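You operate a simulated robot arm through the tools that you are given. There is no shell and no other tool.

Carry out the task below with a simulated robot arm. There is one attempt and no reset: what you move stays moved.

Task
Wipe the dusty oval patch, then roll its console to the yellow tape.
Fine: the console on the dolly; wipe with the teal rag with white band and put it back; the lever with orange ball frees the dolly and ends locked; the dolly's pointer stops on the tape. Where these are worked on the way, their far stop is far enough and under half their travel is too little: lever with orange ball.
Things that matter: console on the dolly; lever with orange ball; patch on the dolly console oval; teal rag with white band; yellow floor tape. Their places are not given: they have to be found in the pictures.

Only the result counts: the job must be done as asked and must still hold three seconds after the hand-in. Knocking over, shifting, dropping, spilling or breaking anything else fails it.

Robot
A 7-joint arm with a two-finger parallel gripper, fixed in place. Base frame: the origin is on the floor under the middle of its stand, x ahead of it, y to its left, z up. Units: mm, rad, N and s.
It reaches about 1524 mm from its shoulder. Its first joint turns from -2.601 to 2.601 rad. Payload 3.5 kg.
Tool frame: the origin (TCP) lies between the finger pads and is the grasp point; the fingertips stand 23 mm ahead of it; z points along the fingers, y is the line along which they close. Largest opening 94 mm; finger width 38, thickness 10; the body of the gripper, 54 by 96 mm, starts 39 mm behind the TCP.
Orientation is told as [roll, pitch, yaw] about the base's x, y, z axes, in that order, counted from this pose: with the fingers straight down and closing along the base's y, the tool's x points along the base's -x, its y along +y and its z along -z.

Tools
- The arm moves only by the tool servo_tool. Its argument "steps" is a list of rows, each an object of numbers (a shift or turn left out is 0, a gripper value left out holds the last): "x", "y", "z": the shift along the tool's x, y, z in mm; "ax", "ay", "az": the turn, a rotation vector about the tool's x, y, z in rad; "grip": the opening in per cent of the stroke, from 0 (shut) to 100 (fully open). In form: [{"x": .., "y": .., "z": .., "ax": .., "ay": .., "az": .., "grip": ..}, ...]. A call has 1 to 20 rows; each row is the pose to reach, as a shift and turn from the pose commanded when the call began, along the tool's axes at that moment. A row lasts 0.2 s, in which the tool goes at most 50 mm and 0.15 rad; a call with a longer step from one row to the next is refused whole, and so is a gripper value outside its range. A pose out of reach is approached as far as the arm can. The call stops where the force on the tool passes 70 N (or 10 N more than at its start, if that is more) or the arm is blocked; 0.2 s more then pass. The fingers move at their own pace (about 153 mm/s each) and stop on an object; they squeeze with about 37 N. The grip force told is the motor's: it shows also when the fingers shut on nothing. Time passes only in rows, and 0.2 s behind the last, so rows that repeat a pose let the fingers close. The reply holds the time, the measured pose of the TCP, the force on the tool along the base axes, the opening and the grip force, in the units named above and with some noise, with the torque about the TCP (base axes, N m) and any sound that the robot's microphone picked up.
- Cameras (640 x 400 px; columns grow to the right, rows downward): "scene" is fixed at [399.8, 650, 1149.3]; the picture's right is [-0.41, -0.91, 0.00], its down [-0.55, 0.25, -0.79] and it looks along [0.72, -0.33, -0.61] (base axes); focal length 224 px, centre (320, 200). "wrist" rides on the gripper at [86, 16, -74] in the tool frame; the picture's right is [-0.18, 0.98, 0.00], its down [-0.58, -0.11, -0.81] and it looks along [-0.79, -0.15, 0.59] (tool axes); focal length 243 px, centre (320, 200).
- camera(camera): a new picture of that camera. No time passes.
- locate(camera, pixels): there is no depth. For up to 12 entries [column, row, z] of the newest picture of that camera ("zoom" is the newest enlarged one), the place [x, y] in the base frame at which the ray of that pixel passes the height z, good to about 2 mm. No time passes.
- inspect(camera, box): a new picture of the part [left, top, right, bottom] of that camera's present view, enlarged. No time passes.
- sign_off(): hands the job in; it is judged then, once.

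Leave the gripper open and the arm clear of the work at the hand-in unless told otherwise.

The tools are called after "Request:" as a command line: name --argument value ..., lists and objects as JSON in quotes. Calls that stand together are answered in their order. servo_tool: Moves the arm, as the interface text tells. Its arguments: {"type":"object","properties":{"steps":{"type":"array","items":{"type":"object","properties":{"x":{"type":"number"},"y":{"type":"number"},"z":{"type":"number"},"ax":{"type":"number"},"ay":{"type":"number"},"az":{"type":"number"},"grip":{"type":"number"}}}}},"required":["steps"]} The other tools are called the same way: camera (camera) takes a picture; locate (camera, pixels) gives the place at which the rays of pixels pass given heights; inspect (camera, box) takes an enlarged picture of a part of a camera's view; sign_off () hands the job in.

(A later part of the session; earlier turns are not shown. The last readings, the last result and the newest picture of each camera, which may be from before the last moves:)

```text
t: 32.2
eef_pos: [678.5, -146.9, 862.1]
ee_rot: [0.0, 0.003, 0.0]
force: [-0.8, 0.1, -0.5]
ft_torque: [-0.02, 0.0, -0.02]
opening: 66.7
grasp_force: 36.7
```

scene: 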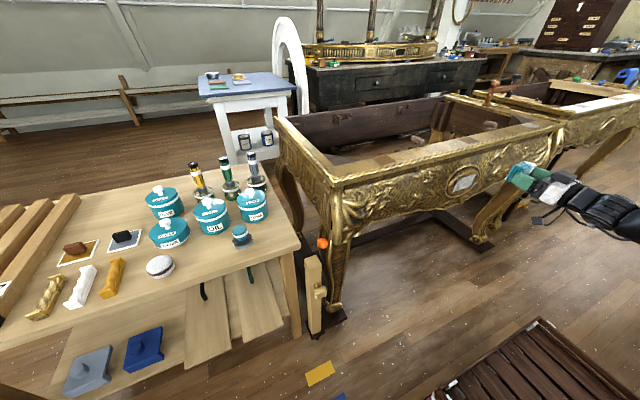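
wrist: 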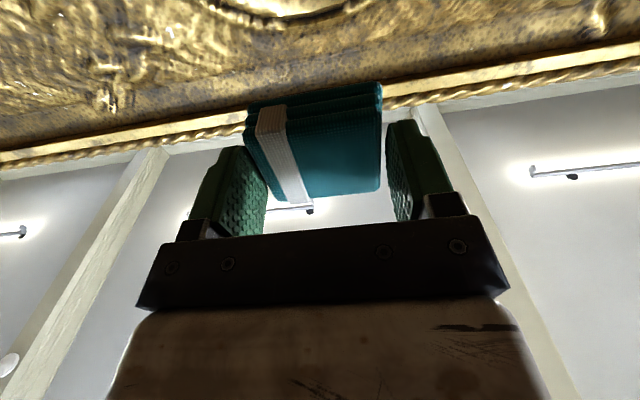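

The tool is pointing down again. I'll swing back left to the table at a safe height of about 900.

Request:
servo_tool --steps '[{"x": 10, "y": 45, "z": -10}, {"x": 20, "y": 91, "z": -20}, {"x": 30, "y": 137, "z": -30}, {"x": 38, "y": 183, "z": -38}, {"x": 38, "y": 230, "z": -38}, {"x": 38, "y": 277, "z": -38}, {"x": 38, "y": 324, "z": -38}, {"x": 38, "y": 371, "z": -38}, {"x": 38, "y": 418, "z": -38}, {"x": 38, "y": 465, "z": -38}, {"x": 38, "y": 512, "z": -38}, {"x": 38, "y": 559, "z": -38}, {"x": 38, "y": 606, "z": -38}, {"x": 38, "y": 653, "z": -38}, {"x": 38, "y": 700, "z": -38}, {"x": 38, "y": 747, "z": -38}, {"x": 38, "y": 794, "z": -38}, {"x": 38, "y": 841, "z": -38}, {"x": 38, "y": 847, "z": -38}]'

```text
t: 36.2
eef_pos: [640.6, 700.2, 898.8]
ee_rot: [0.0, -0.001, 0.001]
force: [0.1, -0.2, 0.4]
ft_torque: [0.03, -0.02, 0.03]
opening: 66.5
grasp_force: 37.0
```

I'll move over the rag's original spot (877.5, 770.5) and descend to z≈780, checking before setting it down.

Request:
servo_tool --steps '[{"x": -45, "y": 14}, {"x": -90, "y": 28}, {"x": -135, "y": 42}, {"x": -180, "y": 56}, {"x": -225, "y": 69}, {"x": -237, "y": 71}, {"x": -237, "y": 71, "z": 40}, {"x": -237, "y": 71, "z": 80}, {"x": -237, "y": 71, "z": 118}, {"x": -237, "y": 71, "z": 118}]'

Request:
camera --camera "wrist"

Request:
inspect --camera "scene" --box '[125, 165, 285, 275]'

```text
t: 38.4
eef_pos: [876.6, 771.4, 781.1]
ee_rot: [0.002, 0.001, 0.0]
force: [-0.2, -0.2, -0.5]
ft_torque: [0.01, 0.0, 0.02]
opening: 66.7
grasp_force: 37.1
```

```text
taken
```

wrist: 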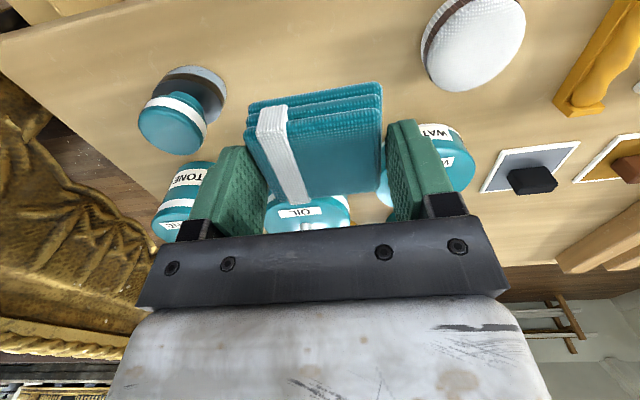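

```text
3.64 times, centred on (205, 220) of scene
```

zoom: 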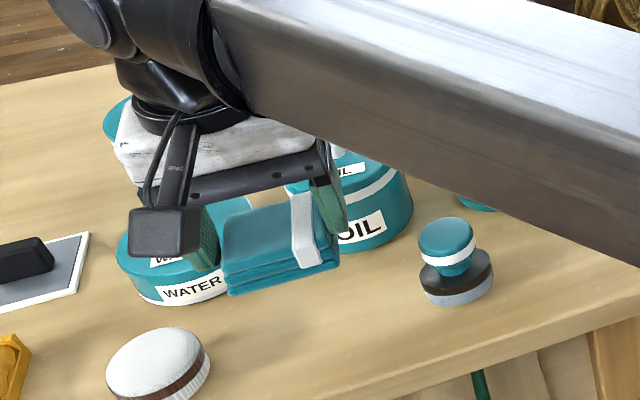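

The view matches the one at pickup. I'll lower the last 80 mm, gently at the end.

Request:
servo_tool --steps '[{"z": 35}, {"z": 65}, {"z": 74}, {"z": 77}, {"z": 77}]'

```text
t: 39.6
eef_pos: [877.1, 770.7, 705.2]
ee_rot: [0.001, -0.001, 0.0]
force: [-0.3, -0.5, -0.4]
ft_torque: [0.04, 0.0, 0.02]
opening: 66.5
grasp_force: 36.9
```

There's no contact yet at z≈704. I'll continue in 1 mm steps.

Request:
servo_tool --steps '[{"z": 1}, {"z": 2}, {"z": 2.5}, {"z": 2.5}]'

```text
t: 40.6
eef_pos: [876.6, 771.5, 702.8]
ee_rot: [0.0, 0.001, 0.001]
force: [0.0, 0.4, 0.6]
ft_torque: [-0.02, 0.0, 0.02]
opening: 66.4
grasp_force: 37.3
```

Request:
servo_tool --steps '[{"z": 0.7}, {"z": 1.4}, {"z": 1.4}]'

```text
t: 41.4
eef_pos: [877.1, 771.3, 699.8]
ee_rot: [0.0, -0.001, 0.001]
force: [0.2, -0.5, 6.2]
ft_torque: [-0.2, 0.0, 0.01]
opening: 66.5
grasp_force: 36.8
```

The rag is touching the table (6 N upward). I'll open the fingers and lift away.

Request:
servo_tool --steps '[{"z": -0.5, "grip": 76}, {"z": -0.5, "grip": 80}, {"z": -0.5, "grip": 85}, {"z": -0.5, "grip": 85}, {"z": -20}, {"z": -60}, {"z": -105}]'

Request:
inspect --camera "wrist" --box '[240, 0, 400, 120]'

Request:
locate --camera "zoom" --pixels '[[172, 145, 690], [466, 80, 690], [473, 318, 690], [232, 352, 690]]'

```text
t: 43.0
eef_pos: [877.8, 770.1, 804.4]
ee_rot: [0.001, -0.001, 0.001]
force: [-0.4, -0.9, 0.2]
ft_torque: [-0.01, 0.03, 0.01]
opening: 79.9
grasp_force: 0.0
```

```text
3.33 times, centred on (320, 60) of wrist
```

zoom: 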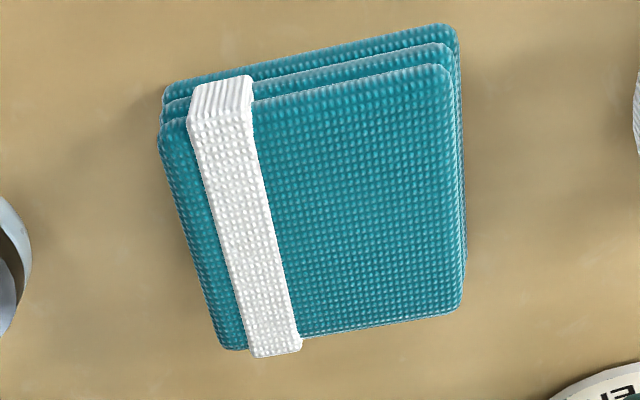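

```text
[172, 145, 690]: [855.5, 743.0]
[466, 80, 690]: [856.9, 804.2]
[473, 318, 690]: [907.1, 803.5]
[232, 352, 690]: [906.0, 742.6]
```

The rag is back where it was. Next, the lever: I'll lift and retreat, then move to view the orange ball and post.

Request:
servo_tool --steps '[{"z": -50, "grip": 100}, {"z": -95}, {"x": 45, "y": -10, "z": -100}, {"x": 90, "y": -20, "z": -100}, {"x": 135, "y": -40, "z": -100}, {"x": 170, "y": -70, "z": -100}, {"x": 205, "y": -105, "z": -100}, {"x": 240, "y": -140, "z": -100}, {"x": 275, "y": -175, "z": -100}, {"x": 290, "y": -220, "z": -100}, {"x": 290, "y": -265, "z": -90}, {"x": 290, "y": -300, "z": -60}]'

Request:
camera --camera "wrist"

Request:
camera --camera "scene"

```text
t: 45.6
eef_pos: [586.2, 470.0, 863.9]
ee_rot: [0.001, 0.0, 0.0]
force: [0.5, -0.3, -0.8]
ft_torque: [0.04, -0.01, 0.0]
opening: 93.7
grasp_force: 0.1
```

```text
taken
```

wrist: 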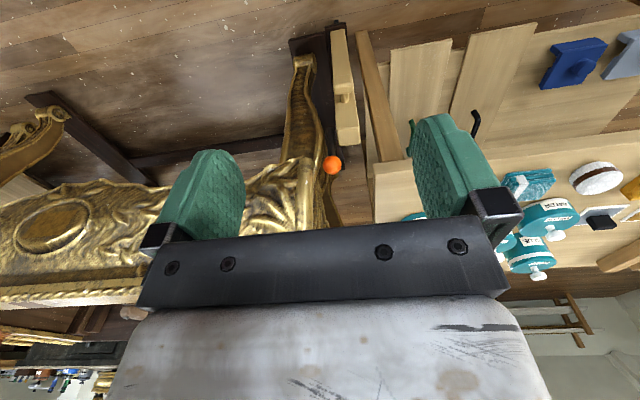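

```text
taken
```

scene: 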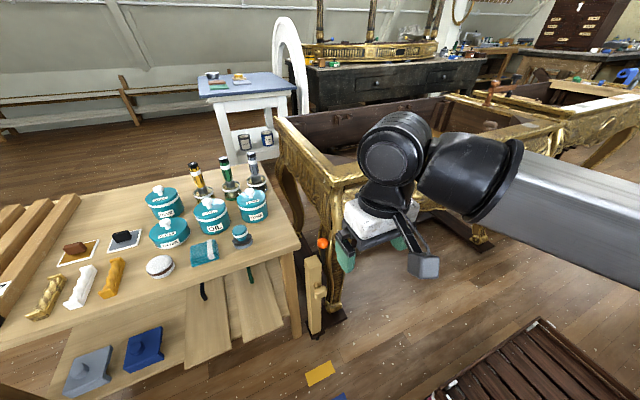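

I can see the lever between the fingers in the wrist view. I'll enlarge it from both cameras.

Request:
inspect --camera "scene" --box '[280, 220, 376, 350]'

Request:
inspect --camera "wrist" --box '[260, 20, 420, 190]'

```text
3.08 times, centred on (328, 285) of scene
```

zoom: 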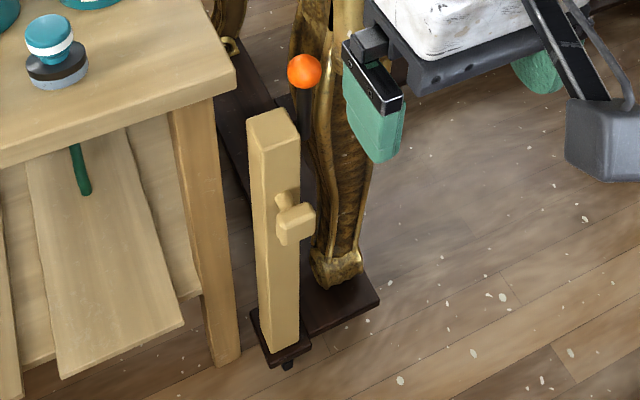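

```text
2.35 times, centred on (340, 105) of wrist
```

zoom: 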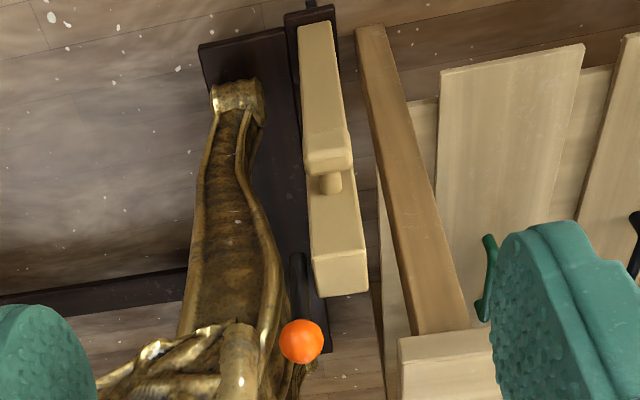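

The post stands on the dolly's front plate with a wooden knob facing the robot, probably the pull handle. The black lever rod rises behind the post. I'll zoom closer from both cameras.

Request:
inspect --camera "scene" --box '[295, 230, 351, 265]'

Request:
inspect --camera "scene" --box '[295, 265, 351, 300]'

Request:
inspect --camera "wrist" --box '[305, 105, 385, 180]'

Request:
inspect --camera "wrist" --box '[290, 15, 370, 115]'

```text
11.43 times, centred on (323, 248) of scene
```

zoom: 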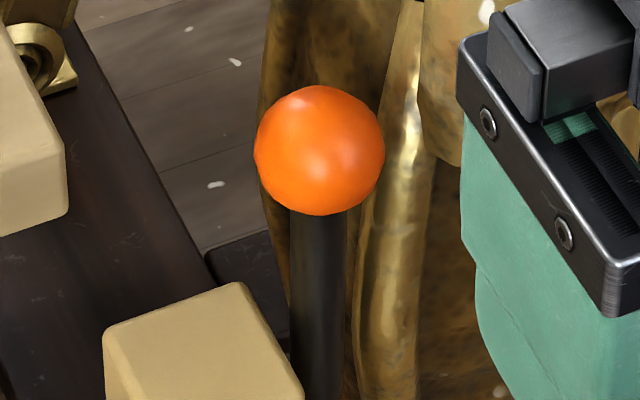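

```text
11.43 times, centred on (323, 282) of scene
```

zoom: 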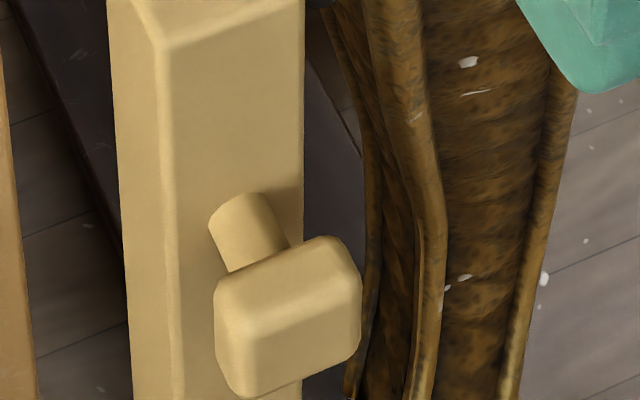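

```text
5.33 times, centred on (345, 142) of wrist
```

zoom: 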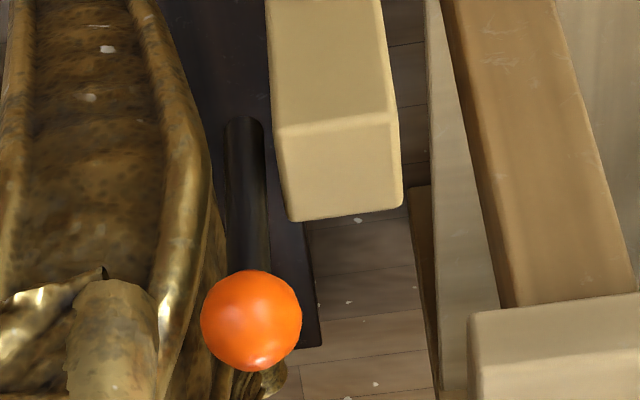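

```text
4.00 times, centred on (330, 65) of wrist
```

zoom: 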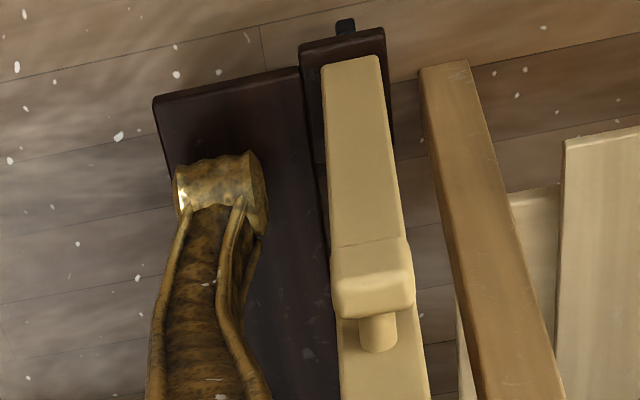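

The rod looks short, with its lower end near wrist (331,128) and scene (322.5,265). I'll triangulate the rod end, ball, post top and knob.

Request:
locate --camera "wrist" --pixels '[[331.9, 164.5, 600], [331.9, 164.5, 640], [331, 129, 480], [331, 129, 520], [331, 129, 560], [345, 146, 520], [345, 146, 560], [340.5, 129.5, 520], [340.5, 129.5, 560], [343, 90, 350], [343, 90, 400], [343, 90, 450]]'

Request:
locate --camera "scene" --pixels '[[323, 243.6, 600], [323, 243.6, 640], [322.7, 266, 480], [322.7, 266, 520], [322.7, 266, 560], [315.5, 255.4, 520], [315.5, 255.4, 560], [309, 268, 520], [309, 268, 560], [320.5, 293.5, 350], [320.5, 293.5, 400], [320.5, 293.5, 450]]'

```text
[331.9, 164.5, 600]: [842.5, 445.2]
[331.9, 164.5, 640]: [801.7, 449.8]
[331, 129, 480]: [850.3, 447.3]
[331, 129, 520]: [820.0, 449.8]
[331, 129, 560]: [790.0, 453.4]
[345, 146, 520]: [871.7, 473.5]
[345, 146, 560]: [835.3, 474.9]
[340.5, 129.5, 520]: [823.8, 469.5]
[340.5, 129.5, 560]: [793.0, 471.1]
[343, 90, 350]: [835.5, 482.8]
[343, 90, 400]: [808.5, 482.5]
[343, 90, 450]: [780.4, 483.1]
```

```text
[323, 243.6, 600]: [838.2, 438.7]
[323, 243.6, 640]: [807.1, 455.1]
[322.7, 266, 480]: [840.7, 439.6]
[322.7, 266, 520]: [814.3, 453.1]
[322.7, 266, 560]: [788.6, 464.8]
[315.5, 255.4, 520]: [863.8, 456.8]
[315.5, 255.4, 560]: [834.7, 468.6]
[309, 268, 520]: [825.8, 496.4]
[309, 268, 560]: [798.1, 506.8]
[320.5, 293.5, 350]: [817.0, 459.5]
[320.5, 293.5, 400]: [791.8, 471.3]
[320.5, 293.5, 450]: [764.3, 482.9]
```

Ball is at about (824, 447, 618), and the rod runs vertically down to about z 510. I'll fix the post's top corners and the knob with better-matched pixels.

Request:
locate --camera "wrist" --pixels '[[339.4, 145.7, 520], [339.4, 145.7, 560], [336.6, 128.5, 520], [336.6, 128.5, 560], [360.4, 142.9, 520], [360.4, 142.9, 560], [332.5, 84, 380], [332.5, 84, 430], [352.5, 80.5, 380], [352.5, 80.5, 430], [344.5, 101, 400], [344.5, 101, 450]]'

Request:
locate --camera "scene" --pixels '[[316, 255.3, 520], [316, 255.3, 560], [321.5, 264.2, 520], [321.5, 264.2, 560], [304.2, 259.8, 520], [304.2, 259.8, 560], [326.2, 290, 380], [326.2, 290, 430], [314.5, 295, 380], [314.5, 295, 430], [317, 283, 400], [317, 283, 450]]'

```text
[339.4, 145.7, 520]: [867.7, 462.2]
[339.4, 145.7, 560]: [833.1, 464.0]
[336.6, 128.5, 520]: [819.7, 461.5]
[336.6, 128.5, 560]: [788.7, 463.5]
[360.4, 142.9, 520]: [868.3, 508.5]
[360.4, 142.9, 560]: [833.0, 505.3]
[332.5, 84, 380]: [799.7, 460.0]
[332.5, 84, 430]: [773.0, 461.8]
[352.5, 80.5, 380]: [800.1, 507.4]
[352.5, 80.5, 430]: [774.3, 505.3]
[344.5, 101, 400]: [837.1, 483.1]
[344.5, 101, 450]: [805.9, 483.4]
```

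```text
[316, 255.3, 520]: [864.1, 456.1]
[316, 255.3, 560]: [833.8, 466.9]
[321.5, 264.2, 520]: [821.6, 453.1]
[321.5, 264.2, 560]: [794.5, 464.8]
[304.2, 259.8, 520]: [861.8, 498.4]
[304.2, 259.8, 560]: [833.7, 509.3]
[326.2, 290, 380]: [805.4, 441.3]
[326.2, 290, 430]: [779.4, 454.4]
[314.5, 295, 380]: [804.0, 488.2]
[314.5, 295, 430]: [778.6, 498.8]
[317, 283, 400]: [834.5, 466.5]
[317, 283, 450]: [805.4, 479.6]
```

The post occupies x 796–840, y 463–506, with its top at z≈552. The knob head is at about x 755–775, y 462–504, z≈455. I need to know which way the lever swings and how close the console corner is, so I'll lower and tilt the tool for a level look at the lever.

Request:
servo_tool --steps '[{"x": 10, "z": 35, "ay": -0.08}, {"x": 20, "z": 70, "ay": -0.16}, {"x": 30, "z": 105, "ay": -0.24}, {"x": 40, "z": 140, "ay": -0.32}, {"x": 50, "z": 175, "ay": -0.4}, {"x": 50, "z": 190, "ay": -0.45}]'

Request:
camera --camera "wrist"

Request:
camera --camera "scene"

```text
t: 47.0
eef_pos: [537.0, 470.3, 675.9]
ee_rot: [0.001, -0.452, 0.0]
force: [0.3, 0.5, -0.9]
ft_torque: [0.0, 0.01, -0.01]
opening: 93.9
grasp_force: 0.1
```

```text
taken
```

wrist: 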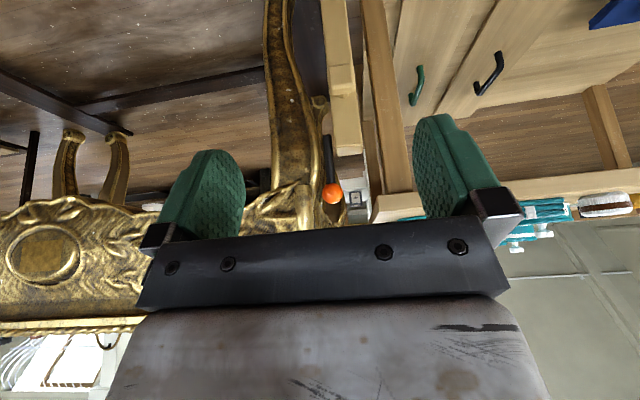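

```text
taken
```

scene: 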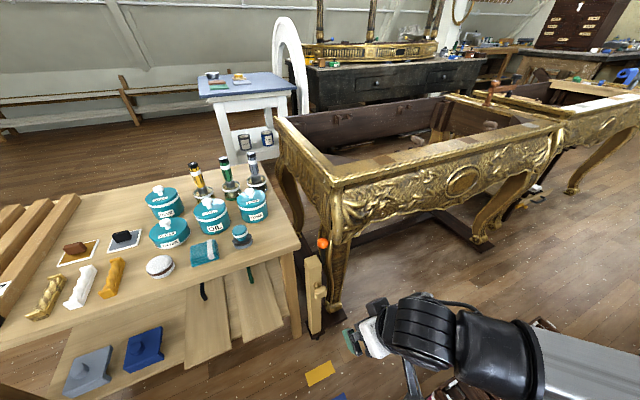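

The lever and corner show up well now. I'll enlarge both views.

Request:
inspect --camera "wrist" --box '[290, 90, 410, 220]'

Request:
inspect --camera "scene" --box '[290, 165, 390, 265]'

Request:
inspect --camera "wrist" --box '[240, 120, 380, 215]'

```text
3.08 times, centred on (350, 155) of wrist
```

zoom: 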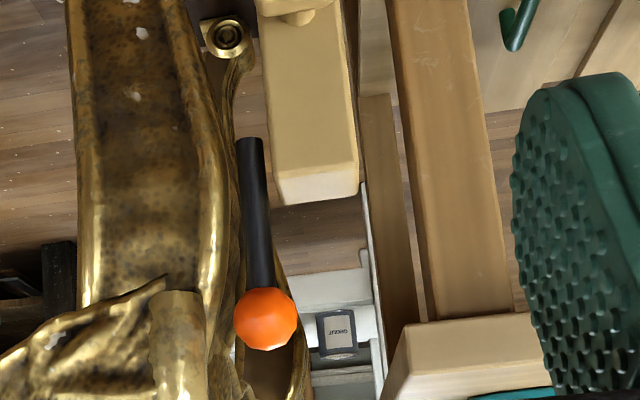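

```text
4.00 times, centred on (340, 215) of scene
```

zoom: 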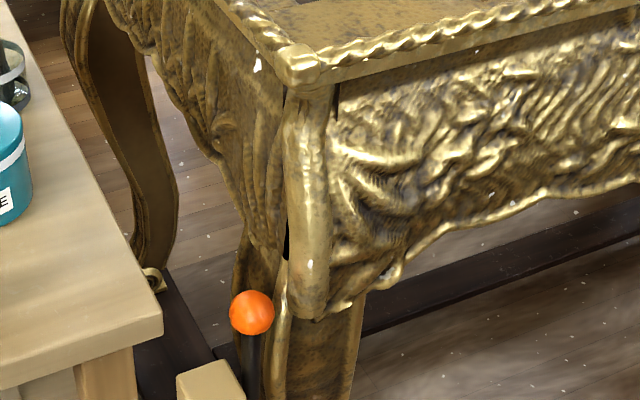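

```text
4.21 times, centred on (310, 168) of wrist
```

zoom: 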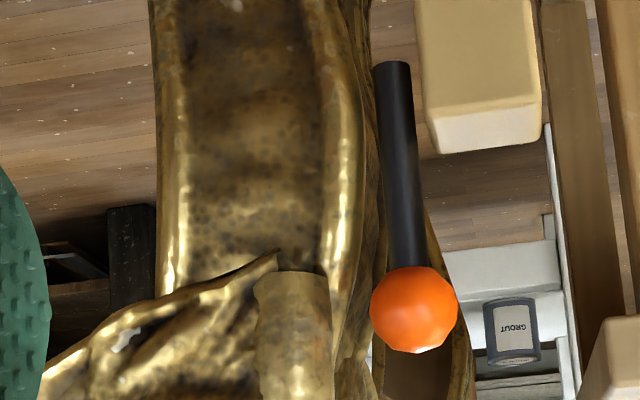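

I'll triangulate the console's corner roll (lower tip) and the ball again from this view to check clearances.

Request:
locate --camera "wrist" --pixels '[[302.9, 185, 620], [302.9, 185, 660], [302.9, 185, 700], [332, 194, 600], [332, 194, 640], [327, 135.5, 480], [327, 135.5, 520], [312.5, 190, 640], [312.5, 190, 680]]'

Request:
locate --camera "scene" --pixels '[[338.5, 242, 620], [338.5, 242, 660], [338.5, 242, 700], [323, 243.6, 600], [323, 243.6, 640], [322.7, 265, 480], [322.7, 265, 520], [334.5, 178.7, 700], [334.5, 178.7, 750], [334.5, 178.7, 800]]'

```text
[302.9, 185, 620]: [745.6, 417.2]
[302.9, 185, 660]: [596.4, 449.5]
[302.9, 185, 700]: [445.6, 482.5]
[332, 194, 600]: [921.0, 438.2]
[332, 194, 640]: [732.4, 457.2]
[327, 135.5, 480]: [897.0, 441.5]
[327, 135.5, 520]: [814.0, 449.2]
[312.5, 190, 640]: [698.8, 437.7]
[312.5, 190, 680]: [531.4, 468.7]
```

```text
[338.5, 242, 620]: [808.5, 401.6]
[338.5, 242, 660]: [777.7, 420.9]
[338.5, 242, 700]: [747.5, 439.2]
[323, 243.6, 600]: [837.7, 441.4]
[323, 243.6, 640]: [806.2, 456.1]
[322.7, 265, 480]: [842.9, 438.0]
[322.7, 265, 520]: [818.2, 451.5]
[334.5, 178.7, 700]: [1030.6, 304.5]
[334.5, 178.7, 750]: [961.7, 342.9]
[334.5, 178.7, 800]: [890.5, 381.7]
```

The ball is at about (821, 449, 621), with the console's corner roll only about 16 mm to its right, so I need accurate clearances. I'll move to a steeper viewpoint above and in front of the lever.

Request:
servo_tool --steps '[{"x": -19, "z": -40, "ay": 0.1}, {"x": -38, "z": -80, "ay": 0.2}, {"x": -57, "z": -120, "ay": 0.3}, {"x": -76, "z": -160, "ay": 0.4}, {"x": -95, "z": -200, "ay": 0.45}, {"x": -95, "z": -245, "ay": 0.45}, {"x": -95, "z": -270, "ay": 0.45}]'

Request:
camera --camera "wrist"

```text
t: 48.6
eef_pos: [506.1, 471.2, 959.0]
ee_rot: [0.0, 0.0, 0.001]
force: [0.4, 0.2, 0.3]
ft_torque: [-0.01, 0.01, 0.02]
opening: 94.1
grasp_force: 0.0
```

```text
taken
```

wrist: 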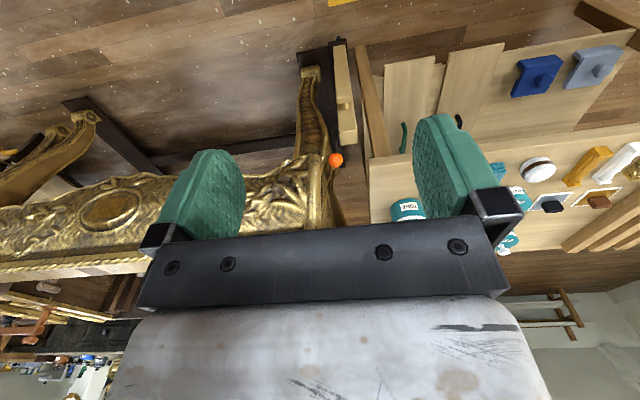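

I'm at (506, 471, 959). I'll move forward to about (740, 455, 890) to look more steeply down on the lever.

Request:
servo_tool --steps '[{"x": -45, "y": -3}, {"x": -90, "y": -6}, {"x": -135, "y": -10, "z": 10}, {"x": -180, "y": -14, "z": 30}, {"x": -220, "y": -16, "z": 50}, {"x": -234, "y": -16, "z": 65}]'

Request:
camera --camera "wrist"

Request:
inspect --camera "wrist" --box '[240, 20, 400, 140]'

```text
t: 50.0
eef_pos: [737.8, 454.8, 895.4]
ee_rot: [0.0, 0.0, 0.0]
force: [-0.4, -1.0, -0.5]
ft_torque: [-0.03, 0.04, 0.02]
opening: 93.8
grasp_force: 0.1
```

```text
taken
```

wrist: 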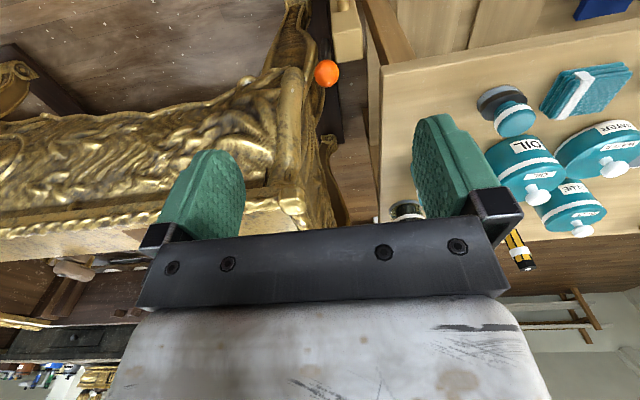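

```text
3.33 times, centred on (320, 80) of wrist
```

zoom: 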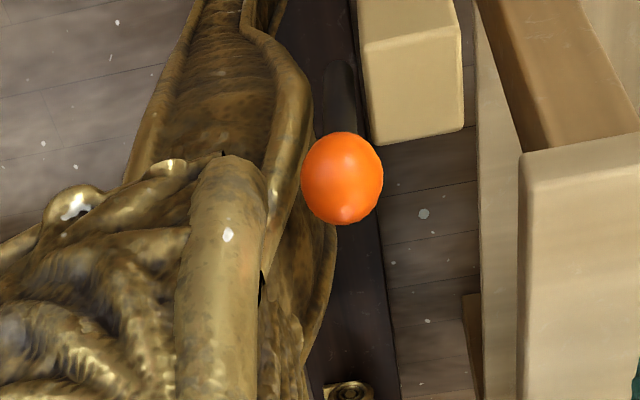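

Here I can see the ball at zoom (342,178), with the corner roll at (230,170) and the console side at about (330,240). I'll locate these at likely heights.

Request:
locate --camera "zoom" --pixels '[[342, 178, 621], [265, 200, 620], [265, 200, 660], [230, 158, 600], [230, 158, 620], [308, 110, 500], [308, 110, 560], [335, 240, 500], [335, 240, 600], [300, 370, 600], [300, 370, 700], [520, 155, 666]]'

Request:
inspect --camera "wrist" --box '[250, 0, 410, 120]'

Request:
inspect --camera "scene" --box '[260, 150, 380, 270]'

```text
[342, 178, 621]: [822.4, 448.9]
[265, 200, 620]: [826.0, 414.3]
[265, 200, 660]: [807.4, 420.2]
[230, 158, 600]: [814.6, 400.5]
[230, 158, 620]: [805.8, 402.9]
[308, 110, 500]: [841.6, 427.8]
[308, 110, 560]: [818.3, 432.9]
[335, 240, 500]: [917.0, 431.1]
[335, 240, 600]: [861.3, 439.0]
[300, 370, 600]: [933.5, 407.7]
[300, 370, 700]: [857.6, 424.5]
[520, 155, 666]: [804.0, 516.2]
```

```text
3.33 times, centred on (330, 60) of wrist
```

zoom: 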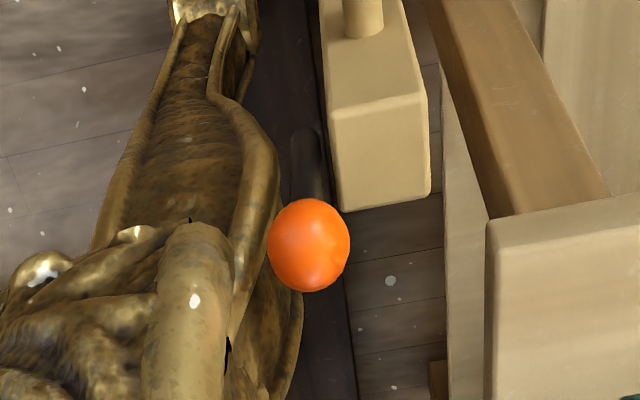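

```text
3.33 times, centred on (320, 210) of scene
```

zoom: 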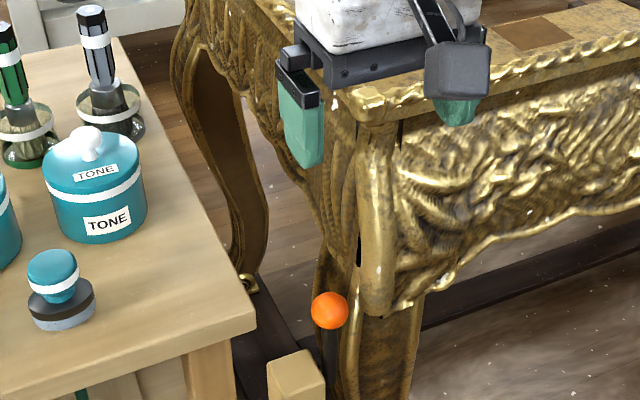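

The side clearance rules out gripping the ball from left and right. Instead I'll straddle it front-to-back: turn the tool 90° about its axis so the camera is on the −y side, lean 45° forward, and come in from the front and above. First I'll back off and turn.

Request:
servo_tool --steps '[{"x": 10, "y": 0, "z": 12, "az": -0.1428, "grip": 64}, {"x": 20, "y": 1, "z": 24, "az": -0.2856}, {"x": 30, "y": 1, "z": 36, "az": -0.4284}, {"x": 40, "y": 2, "z": 48, "az": -0.5712}, {"x": 50, "y": 2, "z": 60, "az": -0.714}, {"x": 60, "y": 3, "z": 72, "az": -0.8568}, {"x": 70, "y": 3, "z": 84, "az": -0.9996}, {"x": 80, "y": 3, "z": 96, "az": -1.1424}, {"x": 80, "y": 3, "z": 108, "az": -1.2852}, {"x": 80, "y": 3, "z": 120, "az": -1.428}, {"x": 80, "y": 3, "z": 135, "az": -1.5708}]'

```text
t: 52.4
eef_pos: [659.3, 457.7, 759.9]
ee_rot: [0.0, -0.001, 1.574]
force: [-0.1, 0.0, -0.2]
ft_torque: [-0.01, -0.01, -0.02]
opening: 60.3
grasp_force: 0.1
```

The yaw is at 90°. Now I'll lean the tool 45° forward about its x axis and check the view.

Request:
servo_tool --steps '[{"ax": 0.131}, {"ax": 0.262}, {"ax": 0.393}, {"ax": 0.524}, {"ax": 0.655}, {"ax": 0.785}]'

Request:
camera --camera "wrist"

Request:
camera --camera "scene"

```text
t: 53.8
eef_pos: [659.3, 458.4, 759.5]
ee_rot: [-0.787, 0.001, 1.571]
force: [0.2, 0.3, -0.1]
ft_torque: [-0.03, -0.01, -0.03]
opening: 60.4
grasp_force: 0.0
```

```text
taken
```

wrist: 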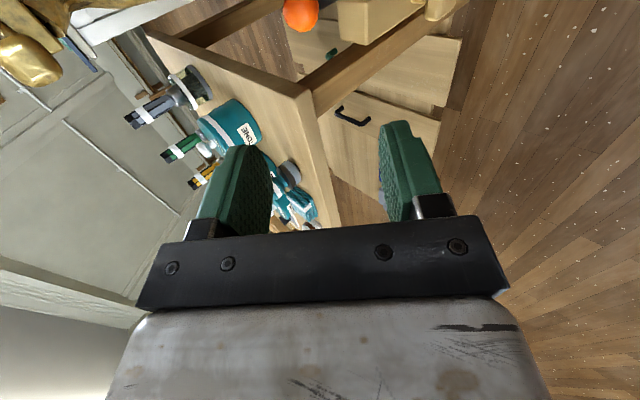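

```text
taken
```

scene: 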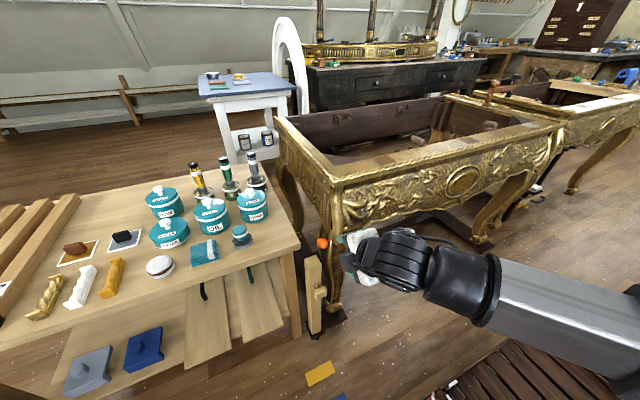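

The ball is straight ahead of the gap between the fingers, at wrist (300,10). I'll shift 16 mm sideways and advance 120 mm, then look again.

Request:
servo_tool --steps '[{"y": -8, "z": 40}, {"y": -16.4, "z": 80}, {"y": -16.4, "z": 120}]'

Request:
camera --camera "wrist"

Request:
inspect --camera "scene" --box '[280, 190, 400, 290]'

```text
t: 54.6
eef_pos: [757.6, 460.0, 685.6]
ee_rot: [-0.784, 0.001, 1.572]
force: [-0.3, -1.3, 0.1]
ft_torque: [0.03, -0.02, -0.02]
opening: 60.3
grasp_force: 0.1
```

```text
taken
```

wrist: 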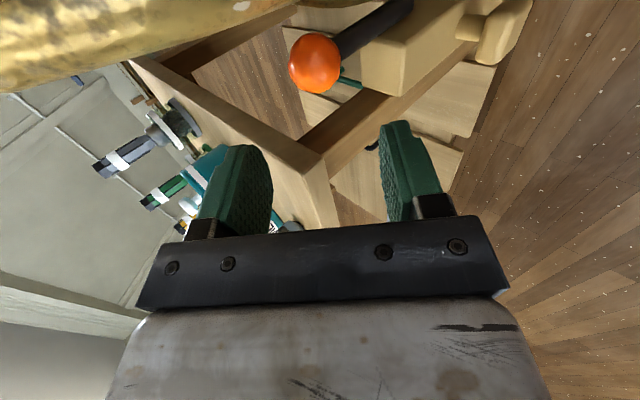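

```text
4.00 times, centred on (340, 240) of scene
```

zoom: 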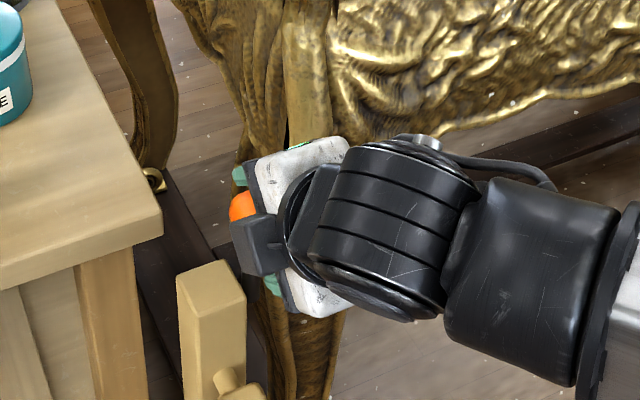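

A grey box on the wrist shows near scene (324,251), close to the ball. I'll enlarge to judge its clearance before going further.

Request:
camera --camera "scene"

Request:
inspect --camera "scene" --box '[300, 215, 372, 275]'

Request:
inspect --camera "wrist" --box '[180, 0, 480, 220]'

```text
taken
```

scene: 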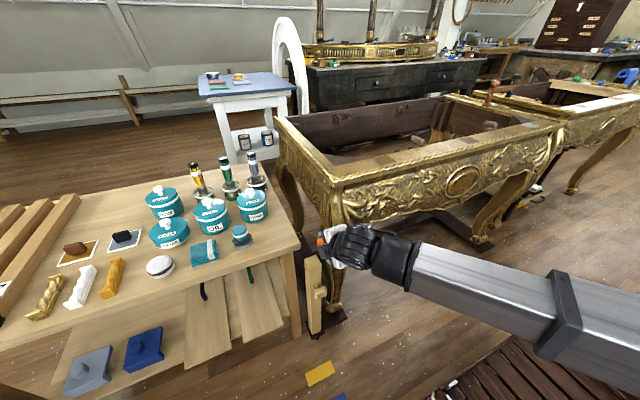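

```text
6.67 times, centred on (336, 245) of scene
```

zoom: 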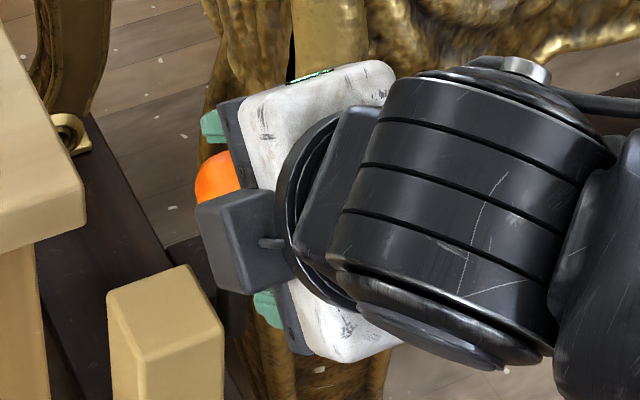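

```text
1.82 times, centred on (330, 110) of wrist
```

zoom: 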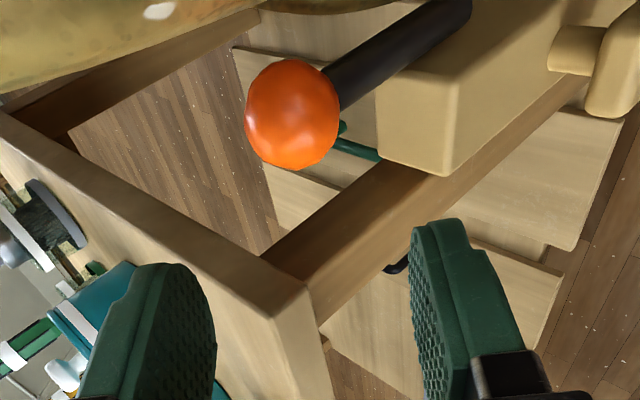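

The ball is centred between the fingers to within 1 mm and is about 90 mm ahead of the TCP. The grey wrist box should keep roughly 14 mm from the table corner. I'll advance 72 mm and check.

Request:
servo_tool --steps '[{"x": 2, "z": 25}, {"x": 3, "z": 45}, {"x": 3, "z": 60}, {"x": 3, "z": 72}]'

Request:
camera --camera "wrist"

Request:
inspect --camera "scene" --box '[290, 215, 362, 275]'

```text
t: 55.6
eef_pos: [807.7, 455.7, 635.0]
ee_rot: [-0.786, -0.001, 1.57]
force: [0.4, -0.3, 0.1]
ft_torque: [-0.04, 0.01, 0.02]
opening: 60.3
grasp_force: 0.1
```

```text
taken
```

wrist: 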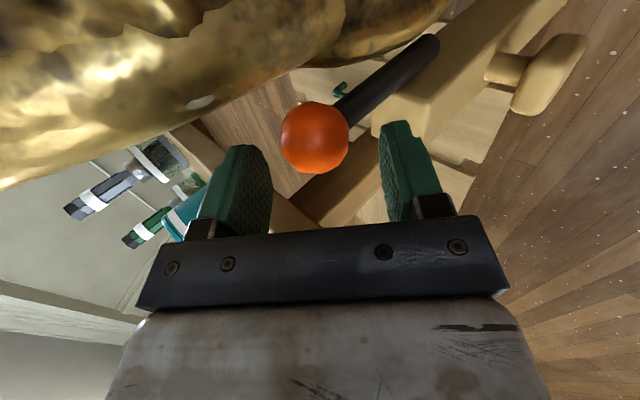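

```text
6.67 times, centred on (326, 245) of scene
```

zoom: 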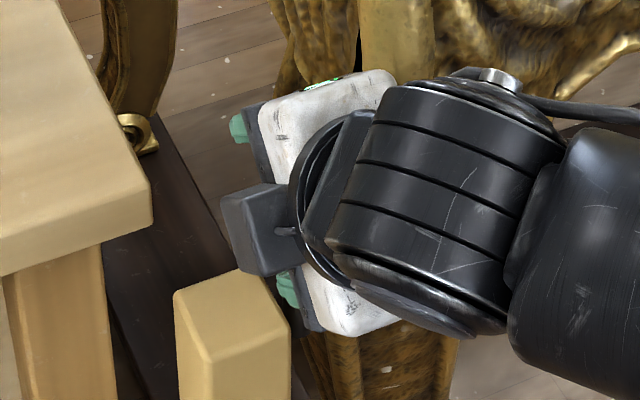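

The ball centre is almost level with the fingertips. I'll advance 6 mm more and partly close to a 46 mm opening, a loose straddle around the 35 mm ball.

Request:
servo_tool --steps '[{"z": 3}, {"z": 6}, {"z": 6, "grip": 49}, {"z": 6, "grip": 49}]'

Request:
inspect --camera "wrist" --box '[200, 60, 460, 240]'

```text
t: 56.6
eef_pos: [812.0, 455.4, 631.0]
ee_rot: [-0.787, 0.002, 1.571]
force: [-0.7, -0.2, 0.1]
ft_torque: [-0.02, 0.0, 0.01]
opening: 46.1
grasp_force: 0.0
```

```text
2.22 times, centred on (330, 150) of wrist
```

zoom: 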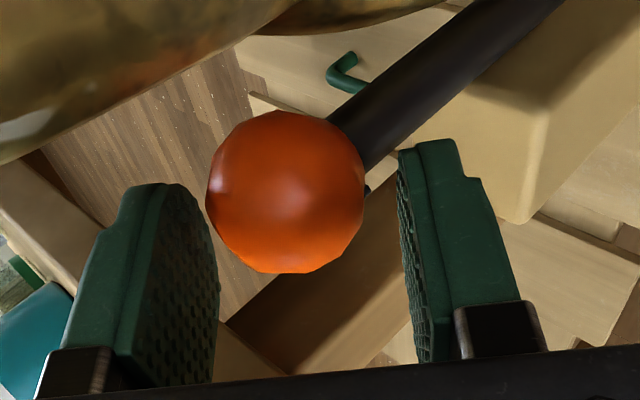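

The straddle looks good. First test: I'll draw the lever about 20 mm toward the robot (−x) and read the force.

Request:
servo_tool --steps '[{"y": 4, "z": -3.5}, {"y": 7, "z": -6}, {"y": 10, "z": -8.5}, {"y": 14, "z": -11.5}, {"y": 14, "z": -11.5}]'

Request:
inspect --camera "wrist" --box '[200, 60, 460, 240]'

```text
t: 57.8
eef_pos: [792.5, 454.7, 629.1]
ee_rot: [-0.786, -0.001, 1.571]
force: [0.7, 0.5, 0.8]
ft_torque: [0.0, -0.01, -0.01]
opening: 46.1
grasp_force: 0.4
```

```text
2.22 times, centred on (330, 150) of wrist
```

zoom: 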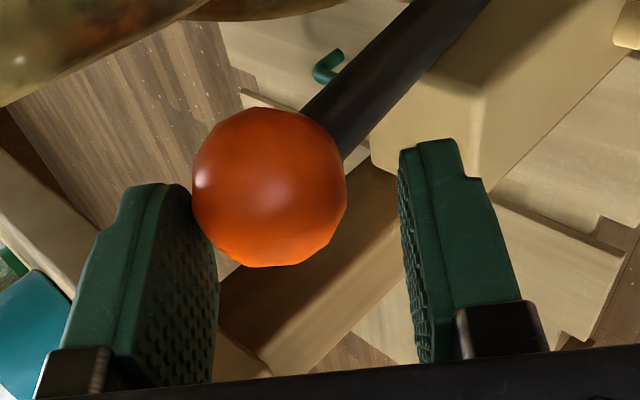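

The lever follows toward −x with hardly any force. I'll keep going along its arc (pivot near z 517, radius about 104), to about 40°.

Request:
servo_tool --steps '[{"y": 8.6, "z": -5}, {"y": 17.2, "z": -10.1}, {"y": 25.6, "z": -13.2}, {"y": 34.1, "z": -16.3}, {"y": 43, "z": -18}, {"y": 52, "z": -19.5}]'

Request:
camera --camera "wrist"

Request:
inspect --camera "scene" --box '[280, 225, 370, 300]'

```text
t: 59.2
eef_pos: [742.6, 455.2, 606.1]
ee_rot: [-0.785, 0.001, 1.571]
force: [0.0, -0.7, 0.1]
ft_torque: [-0.01, 0.01, -0.01]
opening: 45.9
grasp_force: 0.1
```

```text
taken
```

wrist: 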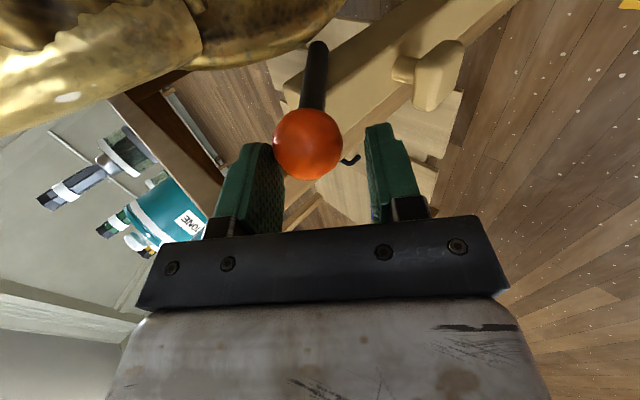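

```text
5.33 times, centred on (325, 262) of scene
```

zoom: 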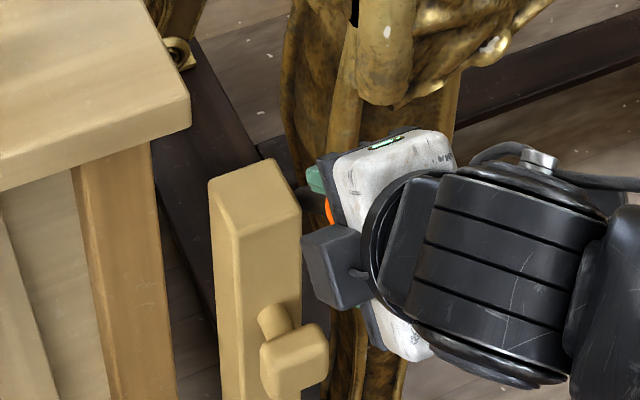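

The lever is at about 40° and still moving freely. Continuing along the arc to about 60°.

Request:
servo_tool --steps '[{"y": 9, "z": 0}, {"y": 18.1, "z": 0}, {"y": 27, "z": 1.6}, {"y": 36, "z": 3.2}, {"y": 36, "z": 3.2}]'

Request:
camera --camera "wrist"

```text
t: 60.4
eef_pos: [719.8, 454.8, 578.4]
ee_rot: [-0.785, 0.0, 1.572]
force: [-0.5, -0.8, -0.3]
ft_torque: [0.01, -0.02, -0.02]
opening: 46.5
grasp_force: 0.0
```

```text
taken
```

wrist: 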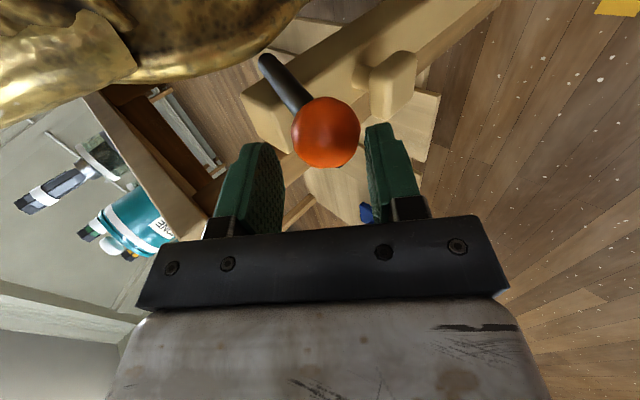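

The ball has moved ahead on its own to wrist (325,132), so the lever may have gone past centre. I'll check the scene view for its position.

Request:
camera --camera "scene"

Request:
inspect --camera "scene" --box '[280, 225, 370, 300]'

Request:
inspect --camera "wrist" --box '[200, 20, 460, 200]'

```text
taken
```

scene: 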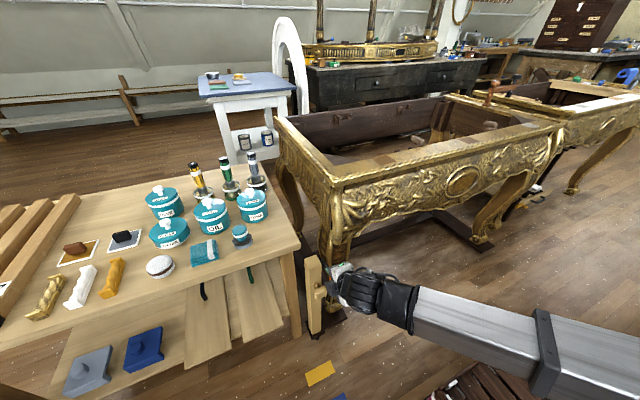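

```text
5.33 times, centred on (325, 262) of scene
```

zoom: 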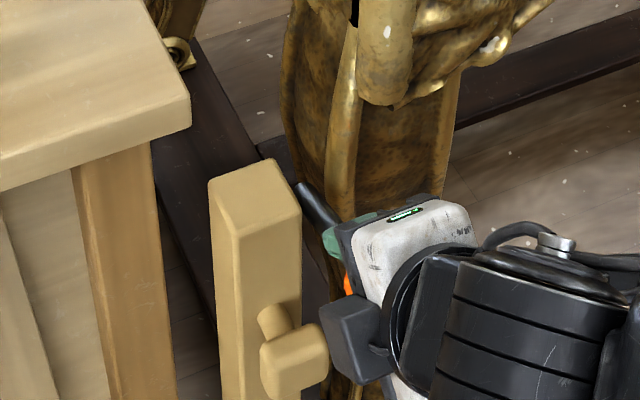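

```text
2.22 times, centred on (330, 110) of wrist
```

zoom: 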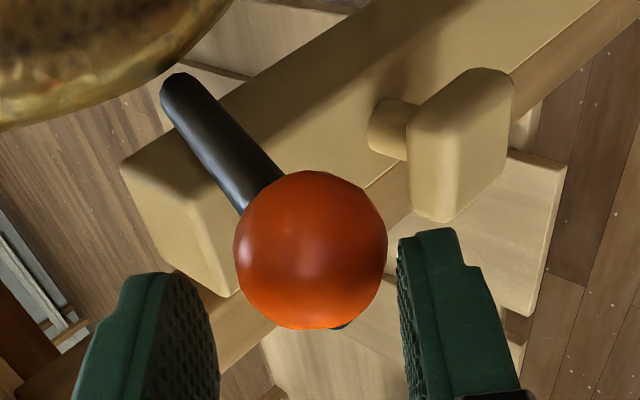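

The rod's inner end has kicked up, so the pivot is about z 534 with radius about 87, and the lever is now near 75°. I'll move the back finger into contact again and press gently onward to find the far stop.

Request:
servo_tool --steps '[{"y": 4.5, "z": 5}, {"y": 9, "z": 10}, {"y": 12, "z": 12}, {"y": 15, "z": 14}, {"y": 15, "z": 14}]'

Request:
inspect --camera "wrist" --box '[200, 20, 460, 200]'

```text
t: 61.6
eef_pos: [718.9, 454.1, 559.0]
ee_rot: [-0.785, 0.001, 1.571]
force: [3.6, -0.1, 11.1]
ft_torque: [-0.07, -0.21, 0.05]
opening: 51.0
grasp_force: 5.7
```

```text
2.22 times, centred on (330, 110) of wrist
```

zoom: 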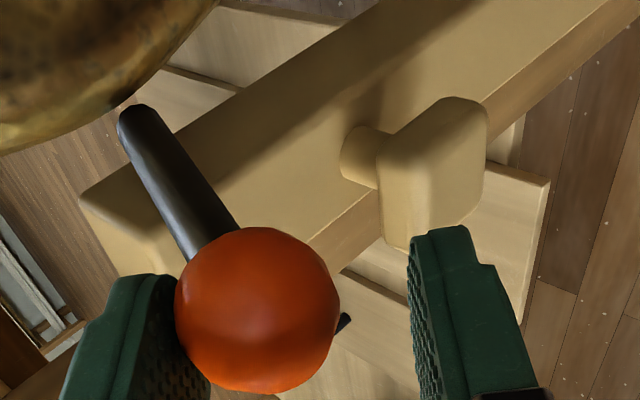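

The force rose to 11 N and the ball didn't move further, so the lever is at its far stop (free). I'll back off along the tool axis and check that the lever stays there.

Request:
servo_tool --steps '[{"y": -5, "z": -5}, {"y": -8, "z": -20, "grip": 64}, {"y": -8, "z": -60}, {"y": -8, "z": -105}, {"y": -8, "z": -150}]'

Request:
camera --camera "wrist"

Request:
camera --camera "scene"

Request:
inspect --camera "scene" --box '[280, 225, 370, 300]'

```text
t: 62.8
eef_pos: [619.1, 453.7, 670.3]
ee_rot: [-0.784, -0.001, 1.571]
force: [-0.3, -0.4, 0.2]
ft_torque: [0.03, -0.01, 0.01]
opening: 60.4
grasp_force: 0.1
```

```text
taken
```

wrist: 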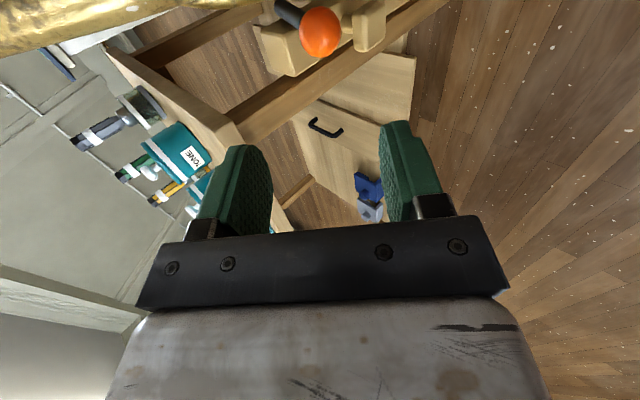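

```text
taken
```

scene: 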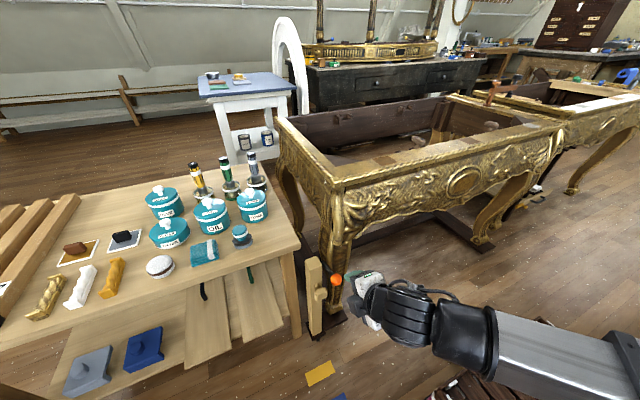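

```text
5.33 times, centred on (325, 262) of scene
```

zoom: 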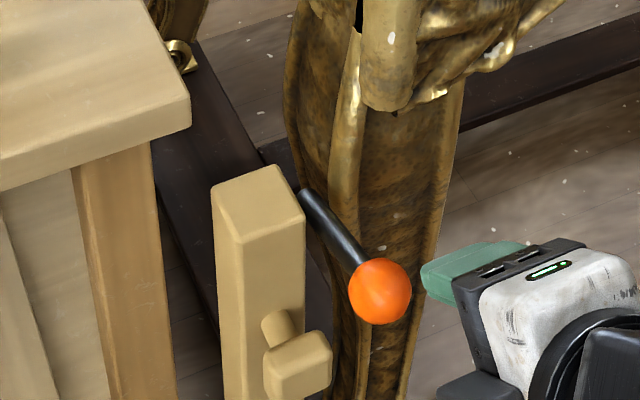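

The lever stays down and the dolly is free, with the post shifted a hair. Before pulling, I'll get precise positions of the pointer, tape, knob and ball.

Request:
inspect --camera "scene" --box '[290, 325, 354, 395]'

Request:
locate --camera "scene" --pixels '[[336.3, 279.3, 530], [336.3, 279.3, 550], [336.3, 279.3, 570]]'

Request:
locate --camera "wrist" --pixels '[[320, 32, 530], [320, 32, 550], [320, 32, 570]]'

Request:
inspect --camera "wrist" --box '[240, 0, 420, 110]'

```text
5.71 times, centred on (322, 360) of scene
```

zoom: 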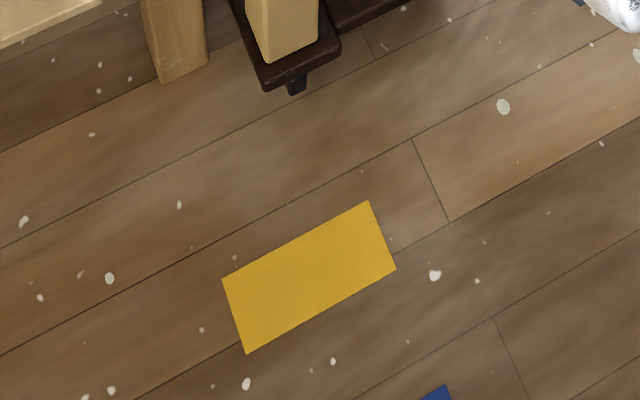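

```text
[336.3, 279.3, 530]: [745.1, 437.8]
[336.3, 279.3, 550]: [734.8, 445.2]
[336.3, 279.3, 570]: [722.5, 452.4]
```

```text
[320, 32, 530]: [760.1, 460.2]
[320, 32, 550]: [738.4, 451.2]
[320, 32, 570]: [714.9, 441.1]
```

```text
3.56 times, centred on (330, 55) of wrist
```

zoom: 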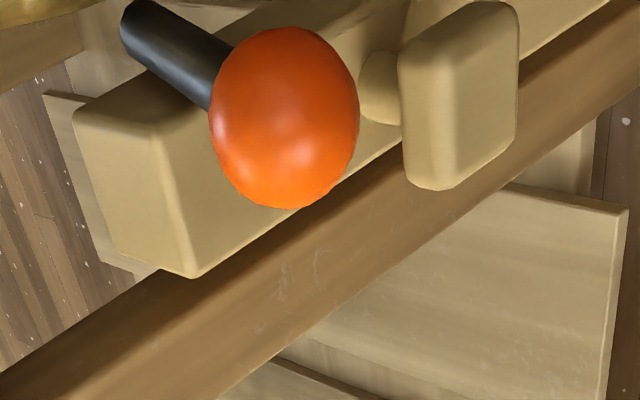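

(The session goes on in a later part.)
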